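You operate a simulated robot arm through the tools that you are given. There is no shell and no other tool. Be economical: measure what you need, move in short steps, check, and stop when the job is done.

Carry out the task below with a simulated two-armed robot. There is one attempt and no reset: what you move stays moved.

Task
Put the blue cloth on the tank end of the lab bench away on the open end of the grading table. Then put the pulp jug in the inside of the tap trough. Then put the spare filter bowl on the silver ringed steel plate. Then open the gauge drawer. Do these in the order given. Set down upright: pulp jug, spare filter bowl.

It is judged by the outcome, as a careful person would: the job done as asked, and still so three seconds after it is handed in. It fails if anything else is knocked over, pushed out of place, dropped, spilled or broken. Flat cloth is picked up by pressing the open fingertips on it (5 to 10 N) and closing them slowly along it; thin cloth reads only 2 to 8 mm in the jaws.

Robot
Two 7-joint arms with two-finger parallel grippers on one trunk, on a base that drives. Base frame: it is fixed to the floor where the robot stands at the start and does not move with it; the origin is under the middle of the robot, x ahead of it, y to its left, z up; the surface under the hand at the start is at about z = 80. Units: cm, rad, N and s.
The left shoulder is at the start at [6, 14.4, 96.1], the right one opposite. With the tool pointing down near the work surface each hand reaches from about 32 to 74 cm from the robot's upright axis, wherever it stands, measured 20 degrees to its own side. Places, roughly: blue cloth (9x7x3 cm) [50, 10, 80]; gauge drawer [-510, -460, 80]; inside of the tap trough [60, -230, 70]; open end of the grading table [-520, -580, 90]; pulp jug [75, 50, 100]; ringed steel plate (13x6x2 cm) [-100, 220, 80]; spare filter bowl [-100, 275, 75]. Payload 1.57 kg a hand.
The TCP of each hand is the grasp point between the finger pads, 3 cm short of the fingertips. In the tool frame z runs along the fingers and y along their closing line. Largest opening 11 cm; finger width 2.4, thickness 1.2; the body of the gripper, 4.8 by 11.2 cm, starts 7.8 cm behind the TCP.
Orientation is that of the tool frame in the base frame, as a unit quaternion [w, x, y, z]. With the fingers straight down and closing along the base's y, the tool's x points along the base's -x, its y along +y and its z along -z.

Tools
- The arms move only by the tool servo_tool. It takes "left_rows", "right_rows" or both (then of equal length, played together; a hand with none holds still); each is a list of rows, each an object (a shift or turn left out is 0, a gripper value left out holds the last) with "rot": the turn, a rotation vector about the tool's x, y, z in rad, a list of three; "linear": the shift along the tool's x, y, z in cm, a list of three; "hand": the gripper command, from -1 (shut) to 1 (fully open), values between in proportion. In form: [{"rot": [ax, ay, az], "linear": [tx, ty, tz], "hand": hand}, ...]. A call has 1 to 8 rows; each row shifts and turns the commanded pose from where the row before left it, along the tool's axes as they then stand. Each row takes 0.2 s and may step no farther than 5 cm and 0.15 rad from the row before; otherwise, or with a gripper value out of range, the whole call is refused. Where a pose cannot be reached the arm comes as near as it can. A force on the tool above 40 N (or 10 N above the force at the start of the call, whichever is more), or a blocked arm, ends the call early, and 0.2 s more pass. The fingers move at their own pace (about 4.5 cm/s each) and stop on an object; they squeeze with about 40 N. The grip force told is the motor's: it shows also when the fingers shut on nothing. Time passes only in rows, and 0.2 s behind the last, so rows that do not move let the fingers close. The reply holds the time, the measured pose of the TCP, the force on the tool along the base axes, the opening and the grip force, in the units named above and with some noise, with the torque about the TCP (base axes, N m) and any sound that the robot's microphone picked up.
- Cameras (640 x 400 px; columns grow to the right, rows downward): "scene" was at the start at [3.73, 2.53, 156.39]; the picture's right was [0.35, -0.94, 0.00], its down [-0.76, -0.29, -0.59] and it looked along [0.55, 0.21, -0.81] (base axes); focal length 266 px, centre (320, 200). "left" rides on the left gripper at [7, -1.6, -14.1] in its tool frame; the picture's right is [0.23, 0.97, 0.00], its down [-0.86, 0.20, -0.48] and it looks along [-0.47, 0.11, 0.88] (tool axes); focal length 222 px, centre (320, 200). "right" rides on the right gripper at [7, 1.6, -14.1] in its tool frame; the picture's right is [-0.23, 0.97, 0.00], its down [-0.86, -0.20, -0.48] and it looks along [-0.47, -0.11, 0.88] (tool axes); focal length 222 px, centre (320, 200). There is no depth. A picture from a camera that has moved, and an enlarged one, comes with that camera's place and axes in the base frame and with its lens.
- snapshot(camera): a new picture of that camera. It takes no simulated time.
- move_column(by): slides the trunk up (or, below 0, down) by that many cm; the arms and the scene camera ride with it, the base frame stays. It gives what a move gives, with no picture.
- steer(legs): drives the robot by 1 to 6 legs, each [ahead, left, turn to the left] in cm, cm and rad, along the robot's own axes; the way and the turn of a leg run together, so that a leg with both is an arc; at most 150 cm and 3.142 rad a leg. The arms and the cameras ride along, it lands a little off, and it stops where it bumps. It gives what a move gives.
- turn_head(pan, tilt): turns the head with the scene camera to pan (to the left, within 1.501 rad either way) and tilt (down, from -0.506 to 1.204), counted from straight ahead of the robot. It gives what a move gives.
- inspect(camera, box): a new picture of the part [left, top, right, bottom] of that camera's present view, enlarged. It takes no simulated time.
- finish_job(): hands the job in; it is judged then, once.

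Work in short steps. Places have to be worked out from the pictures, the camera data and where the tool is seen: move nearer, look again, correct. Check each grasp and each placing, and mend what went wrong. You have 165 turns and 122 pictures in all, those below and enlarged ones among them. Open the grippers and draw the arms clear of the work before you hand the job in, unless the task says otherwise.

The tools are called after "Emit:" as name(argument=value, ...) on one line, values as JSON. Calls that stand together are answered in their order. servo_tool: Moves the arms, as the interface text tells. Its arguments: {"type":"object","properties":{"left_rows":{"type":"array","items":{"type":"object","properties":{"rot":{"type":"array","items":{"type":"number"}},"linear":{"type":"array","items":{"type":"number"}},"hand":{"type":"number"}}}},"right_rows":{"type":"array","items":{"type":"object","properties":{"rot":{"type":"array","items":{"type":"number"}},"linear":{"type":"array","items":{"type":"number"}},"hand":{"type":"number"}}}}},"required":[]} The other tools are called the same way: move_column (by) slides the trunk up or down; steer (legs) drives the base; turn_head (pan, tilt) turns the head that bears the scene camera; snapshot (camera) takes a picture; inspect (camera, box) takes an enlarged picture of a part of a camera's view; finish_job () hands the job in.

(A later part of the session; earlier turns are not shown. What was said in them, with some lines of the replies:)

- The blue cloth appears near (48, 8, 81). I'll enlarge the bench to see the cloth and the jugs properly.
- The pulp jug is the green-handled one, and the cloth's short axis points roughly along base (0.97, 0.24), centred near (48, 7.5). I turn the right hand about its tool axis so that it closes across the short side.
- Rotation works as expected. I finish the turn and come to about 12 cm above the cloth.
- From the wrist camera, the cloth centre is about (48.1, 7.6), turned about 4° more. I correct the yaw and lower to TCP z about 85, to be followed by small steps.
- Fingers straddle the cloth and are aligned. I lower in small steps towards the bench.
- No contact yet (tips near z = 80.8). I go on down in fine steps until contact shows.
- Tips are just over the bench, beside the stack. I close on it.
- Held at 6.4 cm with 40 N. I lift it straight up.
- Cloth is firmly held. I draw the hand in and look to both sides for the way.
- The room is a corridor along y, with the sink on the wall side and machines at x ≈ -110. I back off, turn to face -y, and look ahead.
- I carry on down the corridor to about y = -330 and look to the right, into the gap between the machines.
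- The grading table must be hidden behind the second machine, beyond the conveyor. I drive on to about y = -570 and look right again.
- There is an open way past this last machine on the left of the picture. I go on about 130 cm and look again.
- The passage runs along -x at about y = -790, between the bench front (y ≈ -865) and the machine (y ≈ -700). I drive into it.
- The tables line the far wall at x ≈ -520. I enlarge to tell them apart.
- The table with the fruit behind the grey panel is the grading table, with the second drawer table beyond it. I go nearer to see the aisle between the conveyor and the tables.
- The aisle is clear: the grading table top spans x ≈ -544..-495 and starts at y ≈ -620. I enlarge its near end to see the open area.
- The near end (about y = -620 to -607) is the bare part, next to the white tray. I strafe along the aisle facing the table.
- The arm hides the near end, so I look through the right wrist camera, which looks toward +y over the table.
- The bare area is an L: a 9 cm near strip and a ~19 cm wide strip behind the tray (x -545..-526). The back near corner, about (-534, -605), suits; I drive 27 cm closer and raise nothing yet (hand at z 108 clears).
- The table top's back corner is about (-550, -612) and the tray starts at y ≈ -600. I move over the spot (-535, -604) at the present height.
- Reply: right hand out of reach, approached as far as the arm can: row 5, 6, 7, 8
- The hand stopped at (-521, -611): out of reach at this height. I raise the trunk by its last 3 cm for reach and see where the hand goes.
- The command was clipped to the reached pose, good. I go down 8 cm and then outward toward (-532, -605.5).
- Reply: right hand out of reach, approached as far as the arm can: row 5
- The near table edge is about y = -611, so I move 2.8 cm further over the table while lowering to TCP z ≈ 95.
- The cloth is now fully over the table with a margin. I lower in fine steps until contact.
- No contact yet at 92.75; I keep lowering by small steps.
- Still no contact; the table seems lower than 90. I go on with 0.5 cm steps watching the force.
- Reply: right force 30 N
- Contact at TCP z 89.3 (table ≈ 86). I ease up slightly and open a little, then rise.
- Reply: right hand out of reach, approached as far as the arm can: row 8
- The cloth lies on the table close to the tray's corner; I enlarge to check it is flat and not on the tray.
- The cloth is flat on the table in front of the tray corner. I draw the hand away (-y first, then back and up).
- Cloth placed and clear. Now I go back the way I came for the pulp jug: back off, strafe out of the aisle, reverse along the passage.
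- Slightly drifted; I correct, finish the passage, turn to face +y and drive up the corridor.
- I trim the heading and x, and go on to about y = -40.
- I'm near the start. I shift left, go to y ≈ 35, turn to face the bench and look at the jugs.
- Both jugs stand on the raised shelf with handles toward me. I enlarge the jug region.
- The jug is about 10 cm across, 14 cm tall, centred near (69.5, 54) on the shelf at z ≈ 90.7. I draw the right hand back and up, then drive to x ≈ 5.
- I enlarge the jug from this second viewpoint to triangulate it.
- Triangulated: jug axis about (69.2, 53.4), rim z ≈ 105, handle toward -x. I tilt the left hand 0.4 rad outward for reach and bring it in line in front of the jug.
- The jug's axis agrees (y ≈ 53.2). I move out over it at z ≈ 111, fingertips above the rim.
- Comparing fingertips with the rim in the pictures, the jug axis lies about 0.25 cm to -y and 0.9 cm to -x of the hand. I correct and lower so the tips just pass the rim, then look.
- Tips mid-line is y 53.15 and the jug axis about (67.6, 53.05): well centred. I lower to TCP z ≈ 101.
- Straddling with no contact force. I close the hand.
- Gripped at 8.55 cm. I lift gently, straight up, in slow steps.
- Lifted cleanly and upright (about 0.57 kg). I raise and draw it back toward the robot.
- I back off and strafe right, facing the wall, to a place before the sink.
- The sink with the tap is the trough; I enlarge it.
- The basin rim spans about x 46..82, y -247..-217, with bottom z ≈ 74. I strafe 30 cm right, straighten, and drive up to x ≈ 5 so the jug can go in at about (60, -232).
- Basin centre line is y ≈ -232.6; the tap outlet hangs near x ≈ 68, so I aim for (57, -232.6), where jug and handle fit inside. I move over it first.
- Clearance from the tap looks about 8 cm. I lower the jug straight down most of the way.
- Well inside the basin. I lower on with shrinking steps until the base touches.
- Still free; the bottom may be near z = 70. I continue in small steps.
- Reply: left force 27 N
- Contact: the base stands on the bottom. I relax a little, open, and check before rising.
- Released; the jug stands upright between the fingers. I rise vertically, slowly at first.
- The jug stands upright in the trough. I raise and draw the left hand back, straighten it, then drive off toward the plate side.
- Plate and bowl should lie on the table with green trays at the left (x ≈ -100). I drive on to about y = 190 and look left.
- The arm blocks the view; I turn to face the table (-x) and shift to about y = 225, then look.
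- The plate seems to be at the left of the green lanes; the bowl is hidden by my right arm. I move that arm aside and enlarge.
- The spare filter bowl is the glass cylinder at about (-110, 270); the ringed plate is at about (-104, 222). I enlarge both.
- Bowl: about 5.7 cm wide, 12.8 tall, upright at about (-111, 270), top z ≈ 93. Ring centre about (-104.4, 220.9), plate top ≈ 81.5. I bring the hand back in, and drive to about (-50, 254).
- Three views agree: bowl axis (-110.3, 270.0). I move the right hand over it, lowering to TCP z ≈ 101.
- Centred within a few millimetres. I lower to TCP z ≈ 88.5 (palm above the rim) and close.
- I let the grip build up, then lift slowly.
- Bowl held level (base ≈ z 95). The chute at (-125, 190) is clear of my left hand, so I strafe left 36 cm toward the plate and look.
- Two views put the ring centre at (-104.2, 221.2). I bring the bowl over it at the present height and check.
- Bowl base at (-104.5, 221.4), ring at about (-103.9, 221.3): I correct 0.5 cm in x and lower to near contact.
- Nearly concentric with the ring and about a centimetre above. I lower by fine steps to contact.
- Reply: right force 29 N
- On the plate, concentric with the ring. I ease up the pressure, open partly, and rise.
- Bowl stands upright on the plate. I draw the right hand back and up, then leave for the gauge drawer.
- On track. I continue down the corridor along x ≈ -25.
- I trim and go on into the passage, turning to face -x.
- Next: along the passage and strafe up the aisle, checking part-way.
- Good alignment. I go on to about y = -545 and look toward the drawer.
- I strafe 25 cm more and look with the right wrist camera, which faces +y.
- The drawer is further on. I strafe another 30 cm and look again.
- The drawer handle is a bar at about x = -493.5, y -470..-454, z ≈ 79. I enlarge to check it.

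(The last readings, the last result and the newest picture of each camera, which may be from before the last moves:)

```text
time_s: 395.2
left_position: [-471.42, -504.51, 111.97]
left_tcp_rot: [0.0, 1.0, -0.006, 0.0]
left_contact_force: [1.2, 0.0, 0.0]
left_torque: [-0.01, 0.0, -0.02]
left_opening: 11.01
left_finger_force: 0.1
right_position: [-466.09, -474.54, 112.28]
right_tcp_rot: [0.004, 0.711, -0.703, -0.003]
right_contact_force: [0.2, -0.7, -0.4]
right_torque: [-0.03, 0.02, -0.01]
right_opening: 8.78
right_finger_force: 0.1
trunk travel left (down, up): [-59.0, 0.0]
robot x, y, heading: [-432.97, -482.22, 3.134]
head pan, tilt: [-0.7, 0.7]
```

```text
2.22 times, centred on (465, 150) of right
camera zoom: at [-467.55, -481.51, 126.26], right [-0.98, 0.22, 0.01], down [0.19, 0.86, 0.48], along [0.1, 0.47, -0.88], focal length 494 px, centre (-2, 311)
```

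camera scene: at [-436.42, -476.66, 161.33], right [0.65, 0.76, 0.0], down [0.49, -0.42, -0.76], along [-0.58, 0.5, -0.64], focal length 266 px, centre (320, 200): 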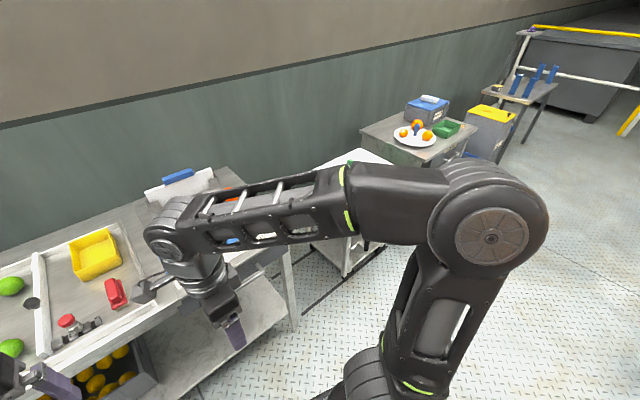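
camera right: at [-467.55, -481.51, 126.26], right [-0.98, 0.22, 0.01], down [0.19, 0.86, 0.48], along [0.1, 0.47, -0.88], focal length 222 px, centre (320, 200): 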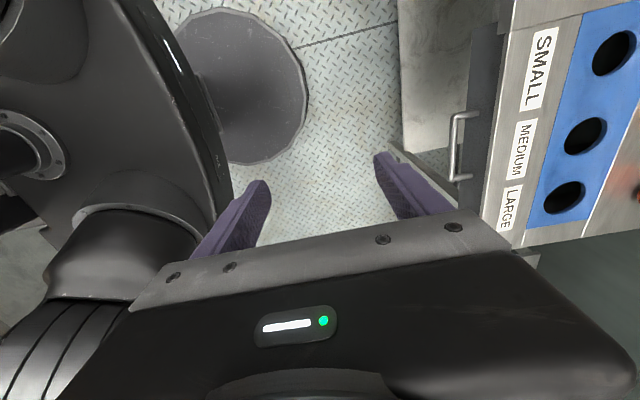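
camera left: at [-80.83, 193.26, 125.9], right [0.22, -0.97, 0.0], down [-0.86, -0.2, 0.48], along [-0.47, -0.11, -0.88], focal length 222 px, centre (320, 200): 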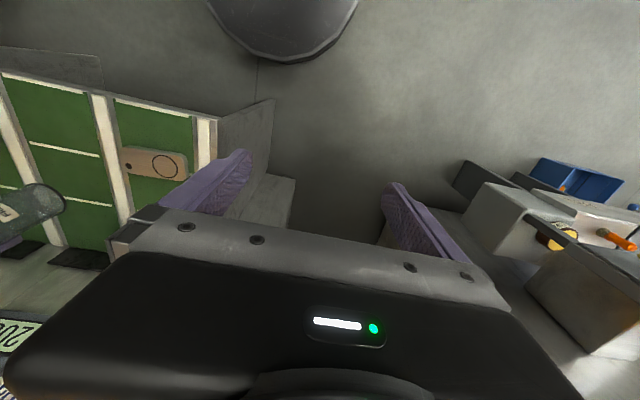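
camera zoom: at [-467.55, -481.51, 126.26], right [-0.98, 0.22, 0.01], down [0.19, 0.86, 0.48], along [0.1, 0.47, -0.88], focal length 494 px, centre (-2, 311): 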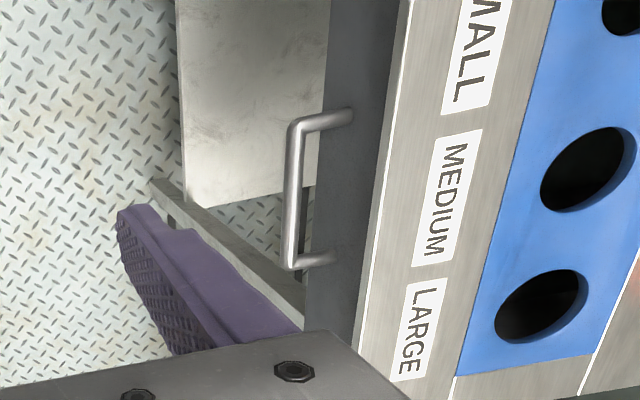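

It is a C-shaped bar standing about 4–5 cm off the dark drawer face. I narrow the right hand to about 3.5 cm and bring it above the bar at z ≈ 95.

Emit:
servo_tool(right_rows=[{"linear": [-1.64, 3.3, 2.1], "hand": -0.36}, {"linear": [-1.64, 3.3, 2.1]}, {"linear": [-1.64, 3.3, 2.1]}, {"linear": [-1.64, 3.3, 2.1]}, {"linear": [-1.64, 3.3, 2.1]}, {"linear": [-1.64, 3.3, 2.1]}, {"linear": [-1.64, 3.3, 2.1]}, {"linear": [-1.64, 3.2, 2.1]}])

Emit:
snapshot(camera="right")

Emit:
inspect(camera="scene", box=[120, 180, 360, 380])

```text
time_s: 397.0
left_position: [-471.53, -504.59, 111.9]
left_tcp_rot: [0.0, 1.0, -0.005, 0.0]
left_contact_force: [0.5, -0.3, 1.2]
left_torque: [0.03, -0.02, -0.02]
left_opening: 11.03
left_finger_force: 0.0
right_position: [-493.09, -461.78, 95.53]
right_tcp_rot: [0.003, 0.711, -0.703, -0.004]
right_contact_force: [-0.3, 0.1, -0.2]
right_torque: [0.02, -0.03, 0.0]
right_opening: 3.51
right_finger_force: 0.2
trunk travel left (down, up): [-59.0, 0.0]
robot x, y, heading: [-432.43, -482.53, 3.127]
head pan, tilt: [-0.7, 0.7]
```

```text
36 pictures are left
camera right: at [-494.54, -468.74, 109.61], right [-0.98, 0.22, 0.01], down [0.19, 0.86, 0.48], along [0.1, 0.47, -0.88], focal length 222 px, centre (320, 200)
```

right: 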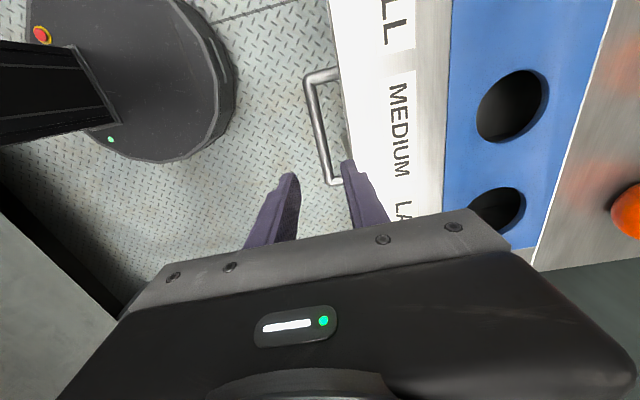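

```text
2.00 times, centred on (240, 280) of scene
camera zoom: at [-436.55, -476.73, 161.33], right [0.65, 0.76, 0.0], down [0.49, -0.42, -0.76], along [-0.58, 0.5, -0.64], focal length 532 px, centre (480, 40)
```

zoom: 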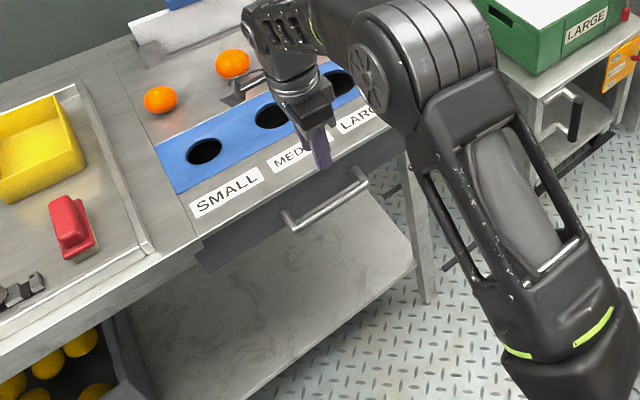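

Triangulation: bar at x = -493.0, z = 79; table edge at x = -496.2. I shift to x ≈ -492.4, narrow slightly, and lower so the fingers straddle the bar.

Emit:
servo_tool(right_rows=[{"linear": [0, -0.7, 0], "hand": -0.42}, {"linear": [0, 0, 3]}, {"linear": [0, 0, 3]}, {"linear": [0, 0, 2.5]}, {"linear": [0, 0, 0]}])

Emit:
inspect(camera="right", box=[220, 40, 440, 220])

```text
time_s: 398.2
left_position: [-471.44, -504.57, 111.86]
left_tcp_rot: [0.0, 1.0, -0.007, -0.001]
left_contact_force: [-0.5, 0.3, -0.1]
left_torque: [0.0, 0.0, -0.05]
left_opening: 10.98
left_finger_force: 0.0
right_position: [-492.2, -461.84, 87.02]
right_tcp_rot: [0.004, 0.711, -0.703, -0.003]
right_contact_force: [0.0, 0.1, -0.9]
right_torque: [0.02, 0.01, 0.01]
right_opening: 3.21
right_finger_force: 0.1
trunk travel left (down, up): [-59.0, 0.0]
robot x, y, heading: [-433.17, -481.91, 3.135]
head pan, tilt: [-0.7, 0.7]
```

```text
2.22 times, centred on (330, 130) of right
camera zoom: at [-493.56, -468.79, 101.11], right [-0.98, 0.22, 0.01], down [0.2, 0.86, 0.48], along [0.1, 0.47, -0.88], focal length 494 px, centre (298, 356)
```

zoom: 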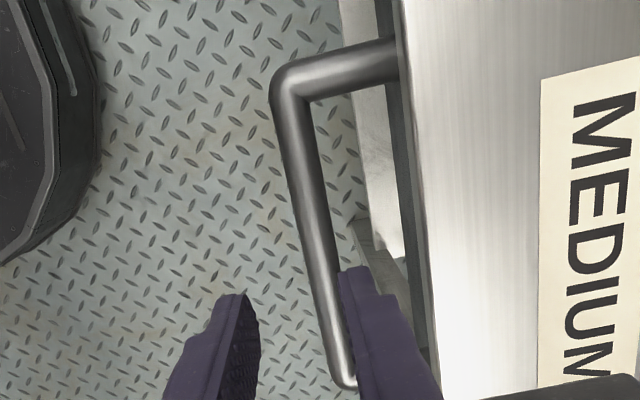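

The inner finger would graze the bar; I shift 0.4 cm inward and open slightly, then lower.

Emit:
servo_tool(right_rows=[{"linear": [0, 0.4, 0], "hand": -0.37}, {"linear": [0, 0, 1]}, {"linear": [0, 0, 1]}, {"linear": [0, 0, 0]}])

Emit:
inspect(camera="right", box=[220, 40, 440, 220])

```text
time_s: 399.2
left_position: [-471.38, -504.61, 111.9]
left_tcp_rot: [0.0, 1.0, -0.006, 0.0]
left_contact_force: [1.2, 0.1, -0.6]
left_torque: [0.0, 0.0, -0.02]
left_opening: 11.01
left_finger_force: 0.1
right_position: [-492.53, -461.72, 85.11]
right_tcp_rot: [0.003, 0.71, -0.704, -0.004]
right_contact_force: [0.8, 0.1, -0.7]
right_torque: [0.0, 0.0, -0.03]
right_opening: 3.46
right_finger_force: 0.0
trunk travel left (down, up): [-59.0, 0.0]
robot x, y, heading: [-433.32, -482.06, 3.128]
head pan, tilt: [-0.7, 0.7]
```

```text
2.22 times, centred on (330, 130) of right
camera zoom: at [-493.89, -468.65, 99.16], right [-0.98, 0.22, 0.01], down [0.19, 0.86, 0.48], along [0.1, 0.47, -0.88], focal length 494 px, centre (298, 356)
```

zoom: 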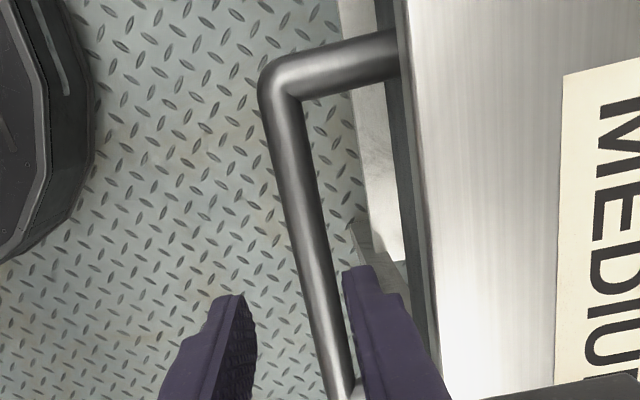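

Clear gaps on both sides now. I lower 5 cm to put the tips below the bar.

Emit:
servo_tool(right_rows=[{"linear": [0, 0, 1.2]}, {"linear": [0, 0, 1.2]}, {"linear": [0, 0, 1.2]}, {"linear": [0, 0, 1.2]}, {"linear": [0, 0, 0]}])

Emit:
inspect(camera="right", box=[220, 40, 440, 220])

```text
time_s: 400.4
left_position: [-471.52, -504.63, 111.99]
left_tcp_rot: [0.0, 1.0, -0.006, 0.0]
left_contact_force: [-0.5, 0.3, -0.4]
left_torque: [-0.02, 0.0, -0.04]
left_opening: 11.0
left_finger_force: 0.1
right_position: [-492.49, -461.71, 80.19]
right_tcp_rot: [0.004, 0.711, -0.703, -0.003]
right_contact_force: [-0.2, -0.3, 0.0]
right_torque: [-0.01, 0.01, 0.0]
right_opening: 3.46
right_finger_force: 0.0
trunk travel left (down, up): [-59.0, 0.0]
robot x, y, heading: [-432.51, -482.35, 3.13]
head pan, tilt: [-0.7, 0.7]
```

```text
2.22 times, centred on (330, 130) of right
camera zoom: at [-493.84, -468.7, 94.34], right [-0.98, 0.22, 0.01], down [0.19, 0.86, 0.48], along [0.1, 0.47, -0.88], focal length 494 px, centre (298, 356)
```

zoom: 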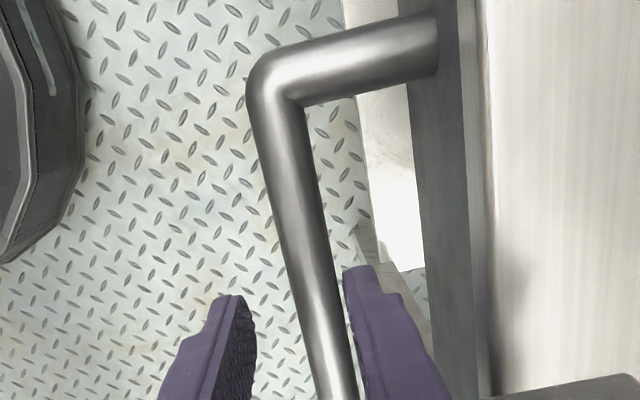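

The bar lies between the fingers. I close on it.

Emit:
servo_tool(right_rows=[{"hand": -1}, {"hand": -1}, {"hand": -1}, {"hand": -1}])

```text
time_s: 401.4
left_position: [-471.43, -504.59, 111.87]
left_tcp_rot: [0.0, 1.0, -0.006, 0.0]
left_contact_force: [0.1, 0.3, 0.0]
left_torque: [-0.02, 0.02, 0.02]
left_opening: 10.98
left_finger_force: 0.1
right_position: [-492.39, -461.8, 80.29]
right_tcp_rot: [0.003, 0.71, -0.704, -0.003]
right_contact_force: [0.0, 0.5, -1.0]
right_torque: [0.18, -0.01, -0.69]
right_opening: 1.59
right_finger_force: 31.3
trunk travel left (down, up): [-59.0, 0.0]
robot x, y, heading: [-433.13, -482.09, 3.131]
head pan, tilt: [-0.7, 0.7]
```

Gripped (1.6 cm). I pull straight out along +x in small steps.

Emit:
servo_tool(right_rows=[{"linear": [0.01, -0.7, 0]}, {"linear": [0.01, -1, 0]}, {"linear": [0.01, -1.2, 0]}, {"linear": [0.01, -1.5, 0]}, {"linear": [0, 0, 0]}])

```text
time_s: 402.6
left_position: [-471.41, -504.64, 111.89]
left_tcp_rot: [-0.001, 1.0, -0.006, 0.0]
left_contact_force: [-0.3, 0.3, -0.8]
left_torque: [-0.01, 0.0, -0.01]
left_opening: 11.0
left_finger_force: 0.1
right_position: [-488.07, -461.73, 80.32]
right_tcp_rot: [0.003, 0.711, -0.703, -0.002]
right_contact_force: [1.0, -3.1, -5.1]
right_torque: [-0.03, -0.04, -0.74]
right_opening: 1.57
right_finger_force: 31.1
trunk travel left (down, up): [-59.0, 0.0]
robot x, y, heading: [-432.81, -482.29, 3.132]
head pan, tilt: [-0.7, 0.7]
```

Moved 4.4 cm with little force and still gripped; I keep pulling.

Emit:
servo_tool(right_rows=[{"linear": [0.02, -2, 0]}, {"linear": [0.02, -2, 0]}, {"linear": [0.02, -2, 0]}, {"linear": [0.02, -2, 0]}, {"linear": [0.02, -2, 0]}, {"linear": [0.02, -2, 0]}, {"linear": [0, 0, 0]}])

Emit:
snapshot(camera="right")

Emit:
snapshot(camera="scene")

```text
time_s: 404.2
left_position: [-471.43, -504.68, 111.92]
left_tcp_rot: [0.0, 1.0, -0.007, -0.001]
left_contact_force: [-0.2, 0.5, 0.7]
left_torque: [-0.01, 0.0, -0.02]
left_opening: 11.02
left_finger_force: 0.0
right_position: [-475.88, -461.76, 80.11]
right_tcp_rot: [0.003, 0.711, -0.704, -0.003]
right_contact_force: [0.8, 3.0, 17.4]
right_torque: [0.35, -0.06, -0.66]
right_opening: 1.56
right_finger_force: 31.3
trunk travel left (down, up): [-59.0, 0.0]
robot x, y, heading: [-432.88, -482.24, 3.13]
head pan, tilt: [-0.7, 0.7]
```

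```text
31 pictures are left
camera right: at [-477.32, -468.7, 94.18], right [-0.98, 0.22, 0.01], down [0.2, 0.86, 0.48], along [0.1, 0.47, -0.88], focal length 222 px, centre (320, 200)
```

right: 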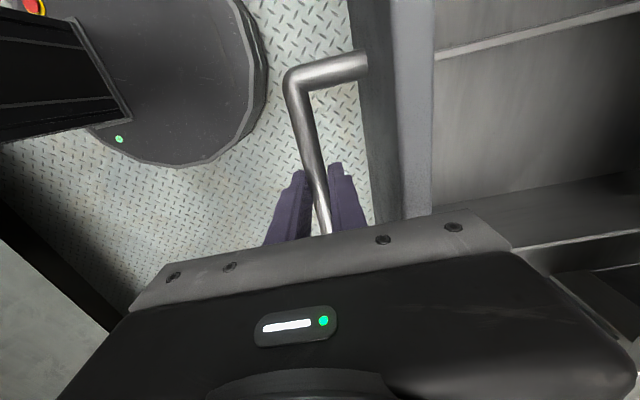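

```text
30 pictures are left
camera scene: at [-436.28, -476.81, 161.34], right [0.65, 0.76, 0.0], down [0.49, -0.42, -0.77], along [-0.58, 0.5, -0.64], focal length 266 px, centre (320, 200)
```

scene: 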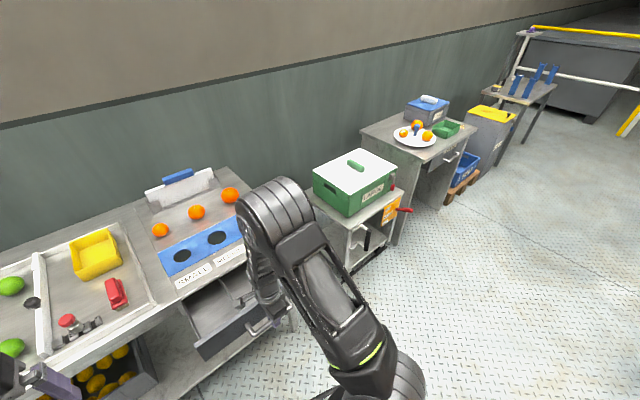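

The drawer is out about 16 cm and slides freely. I pull on about 9 cm more.

Emit:
servo_tool(right_rows=[{"linear": [0.02, -1.5, -0.1]}, {"linear": [0.02, -1.5, -0.1]}, {"linear": [0.02, -1.5, 0]}, {"linear": [0.02, -1.5, 0]}, {"linear": [0.02, -1.5, 0]}, {"linear": [0.02, -1.2, 0]}, {"linear": [0, 0, 0]}])

Emit:
snapshot(camera="right")

```text
time_s: 405.6
left_position: [-471.47, -504.59, 111.92]
left_tcp_rot: [0.001, 1.0, -0.005, 0.0]
left_contact_force: [-0.2, -0.5, 0.0]
left_torque: [0.02, 0.03, -0.02]
left_opening: 11.02
left_finger_force: 0.2
right_position: [-469.29, -461.78, 80.55]
right_tcp_rot: [0.013, 0.709, -0.704, -0.016]
right_contact_force: [-11.5, -0.3, -21.3]
right_torque: [0.0, 0.2, -0.66]
right_opening: 1.6
right_finger_force: 30.8
trunk travel left (down, up): [-59.0, 0.0]
robot x, y, heading: [-432.95, -482.52, 3.138]
head pan, tilt: [-0.7, 0.7]
stopped in row 6 (right hand): the force on the tool passed its limit at 44 N (the readings are from after the stop); the commanded pose is now the measured one
```

```text
29 pictures are left
camera right: at [-470.35, -468.77, 94.57], right [-0.97, 0.22, 0.04], down [0.21, 0.86, 0.47], along [0.07, 0.47, -0.88], focal length 222 px, centre (320, 200)
```

right: 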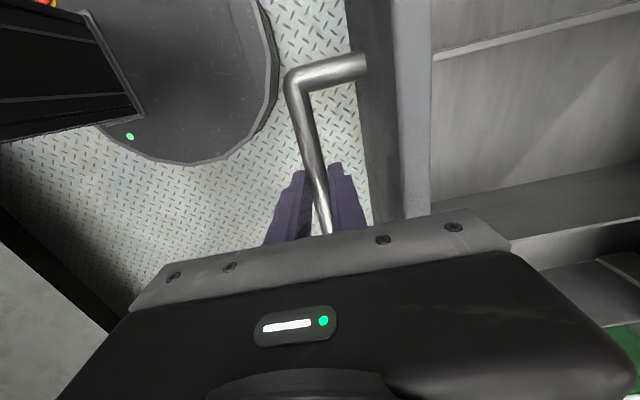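

It reached its end stop at about 23 cm. I release the bar and rise straight up.

Emit:
servo_tool(right_rows=[{"linear": [0, 0.2, 0.2]}, {"hand": -0.4}, {"hand": -0.4}, {"hand": -0.4}, {"linear": [0, 0, -1.5]}, {"linear": [0, 0, -3]}, {"linear": [0, 0, -4]}, {"linear": [0, 0, -4]}])

Emit:
servo_tool(right_rows=[{"linear": [0, 0, -4]}, {"linear": [0, 0, -4]}, {"linear": [3.5, 0, -3]}, {"linear": [4.5, 0, 0]}, {"linear": [4.5, 0, 0], "hand": 1}, {"hand": 1}])

Emit:
snapshot(camera="scene")

```text
time_s: 407.4
left_position: [-471.54, -504.63, 111.93]
left_tcp_rot: [0.0, 1.0, -0.005, 0.0]
left_contact_force: [-0.4, 0.7, -0.2]
left_torque: [-0.02, 0.03, 0.02]
left_opening: 10.98
left_finger_force: 0.0
right_position: [-468.71, -461.96, 92.88]
right_tcp_rot: [0.012, 0.71, -0.704, -0.013]
right_contact_force: [0.1, -0.1, 0.4]
right_torque: [-0.03, 0.0, -0.01]
right_opening: 3.31
right_finger_force: 0.0
trunk travel left (down, up): [-59.0, 0.0]
robot x, y, heading: [-432.77, -482.22, 3.131]
head pan, tilt: [-0.7, 0.7]
```

```text
time_s: 408.8
left_position: [-471.52, -504.57, 111.92]
left_tcp_rot: [0.001, 1.0, -0.005, 0.0]
left_contact_force: [0.4, -0.4, -0.6]
left_torque: [-0.02, -0.02, 0.0]
left_opening: 10.99
left_finger_force: 0.1
right_position: [-468.11, -474.52, 103.82]
right_tcp_rot: [0.012, 0.711, -0.703, -0.013]
right_contact_force: [0.2, -0.3, 0.6]
right_torque: [0.0, -0.02, -0.02]
right_opening: 8.56
right_finger_force: 0.1
trunk travel left (down, up): [-59.0, 0.0]
robot x, y, heading: [-432.89, -482.21, 3.135]
head pan, tilt: [-0.7, 0.7]
```

```text
28 pictures are left
camera scene: at [-436.5, -476.71, 161.33], right [0.65, 0.76, 0.0], down [0.49, -0.42, -0.76], along [-0.58, 0.5, -0.64], focal length 266 px, centre (320, 200)
```

scene: 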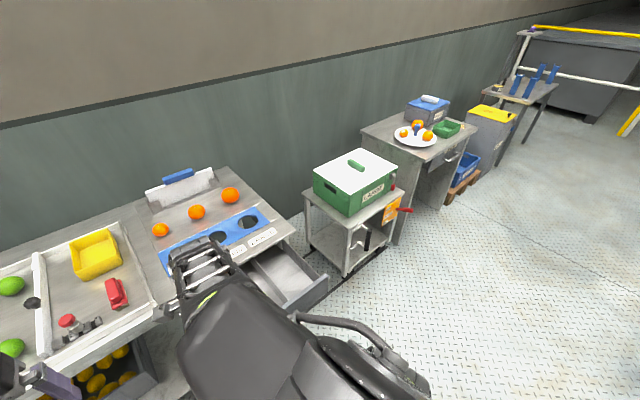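

The drawer is open. I raise the right hand clear and take a last look at the cloth on the table.

Emit:
servo_tool(right_rows=[{"linear": [0, 0, -4], "hand": 1}, {"linear": [0, 0, -4]}, {"hand": 1}])

Emit:
turn_head(pan=0.95, tilt=0.5)

Emit:
snapshot(camera="scene")

```text
time_s: 409.6
left_position: [-471.5, -504.56, 111.87]
left_tcp_rot: [0.0, 1.0, -0.005, 0.0]
left_contact_force: [-0.8, -1.1, 0.1]
left_torque: [-0.01, 0.03, -0.04]
left_opening: 10.98
left_finger_force: 0.0
right_position: [-467.81, -474.54, 111.78]
right_tcp_rot: [0.012, 0.711, -0.703, -0.013]
right_contact_force: [0.2, -0.4, 0.5]
right_torque: [0.02, 0.03, 0.02]
right_opening: 11.0
right_finger_force: 0.1
trunk travel left (down, up): [-59.0, 0.0]
robot x, y, heading: [-432.96, -482.06, 3.129]
head pan, tilt: [-0.7, 0.7]
```

```text
time_s: 411.3
left_position: [-471.55, -504.67, 111.86]
left_tcp_rot: [0.0, 1.0, -0.005, 0.0]
left_contact_force: [-0.6, 0.0, -0.2]
left_torque: [0.01, 0.01, -0.03]
left_opening: 11.01
left_finger_force: 0.1
right_position: [-467.89, -474.46, 111.74]
right_tcp_rot: [0.011, 0.711, -0.703, -0.013]
right_contact_force: [-0.2, -0.4, -1.0]
right_torque: [0.0, -0.04, 0.0]
right_opening: 10.98
right_finger_force: 0.0
trunk travel left (down, up): [-59.0, 0.0]
robot x, y, heading: [-433.08, -482.43, 3.126]
head pan, tilt: [0.949, 0.499]
```

```text
27 pictures are left
camera scene: at [-435.4, -489.67, 163.11], right [-0.81, 0.59, 0.0], down [0.28, 0.39, -0.88], along [-0.52, -0.71, -0.48], focal length 266 px, centre (320, 200)
```

scene: 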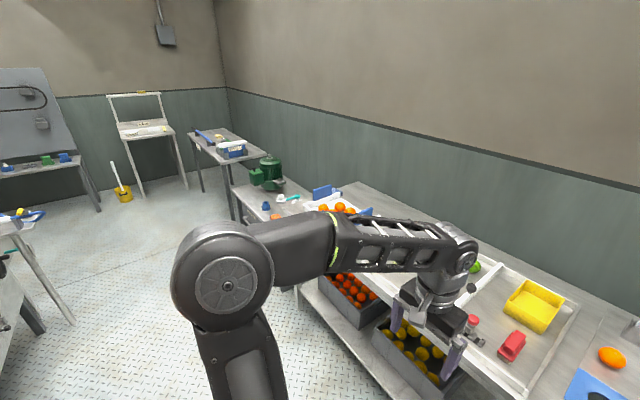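

I enlarge the near end of the table to confirm the cloth.

Emit:
inspect(camera="scene", box=[290, 165, 400, 230])

```text
5.82 times, centred on (345, 198) of scene
camera zoom: at [-435.4, -489.67, 163.11], right [-0.81, 0.59, 0.0], down [0.28, 0.39, -0.88], along [-0.52, -0.71, -0.48], focal length 1548 px, centre (174, 214)
```

zoom: 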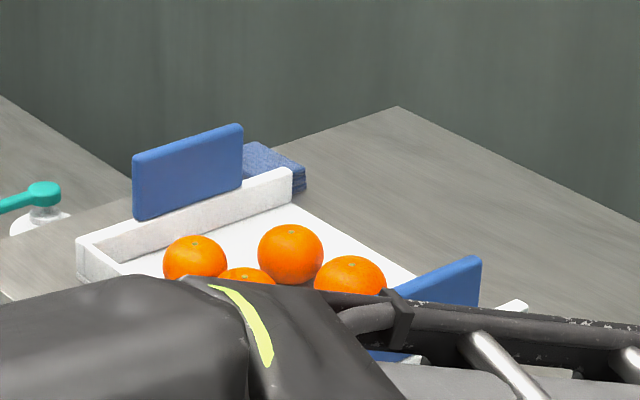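

The cloth lies flat at the open end beside the tray, and nothing around it has moved. All four parts are done and both hands are open and clear, so I hand in.

Emit:
finish_job()

```text
The job is handed in.
```

I did all four steps in the order given and handed the job in; I have not seen the verdict.

- **Blue cloth:** it lies flat on the open end of the grading table, close beside the fruit tray. I checked it again just before handing in.
- **Pulp jug:** it stands upright inside the tap trough.
- **Spare filter bowl:** it stands upright on the ringed steel plate, centred on the ring.
- **Gauge drawer:** it is pulled out about 23 cm, where it seemed to reach its end stop.

I saw nothing else knocked or moved, and both hands were open and clear of the work when I handed in.
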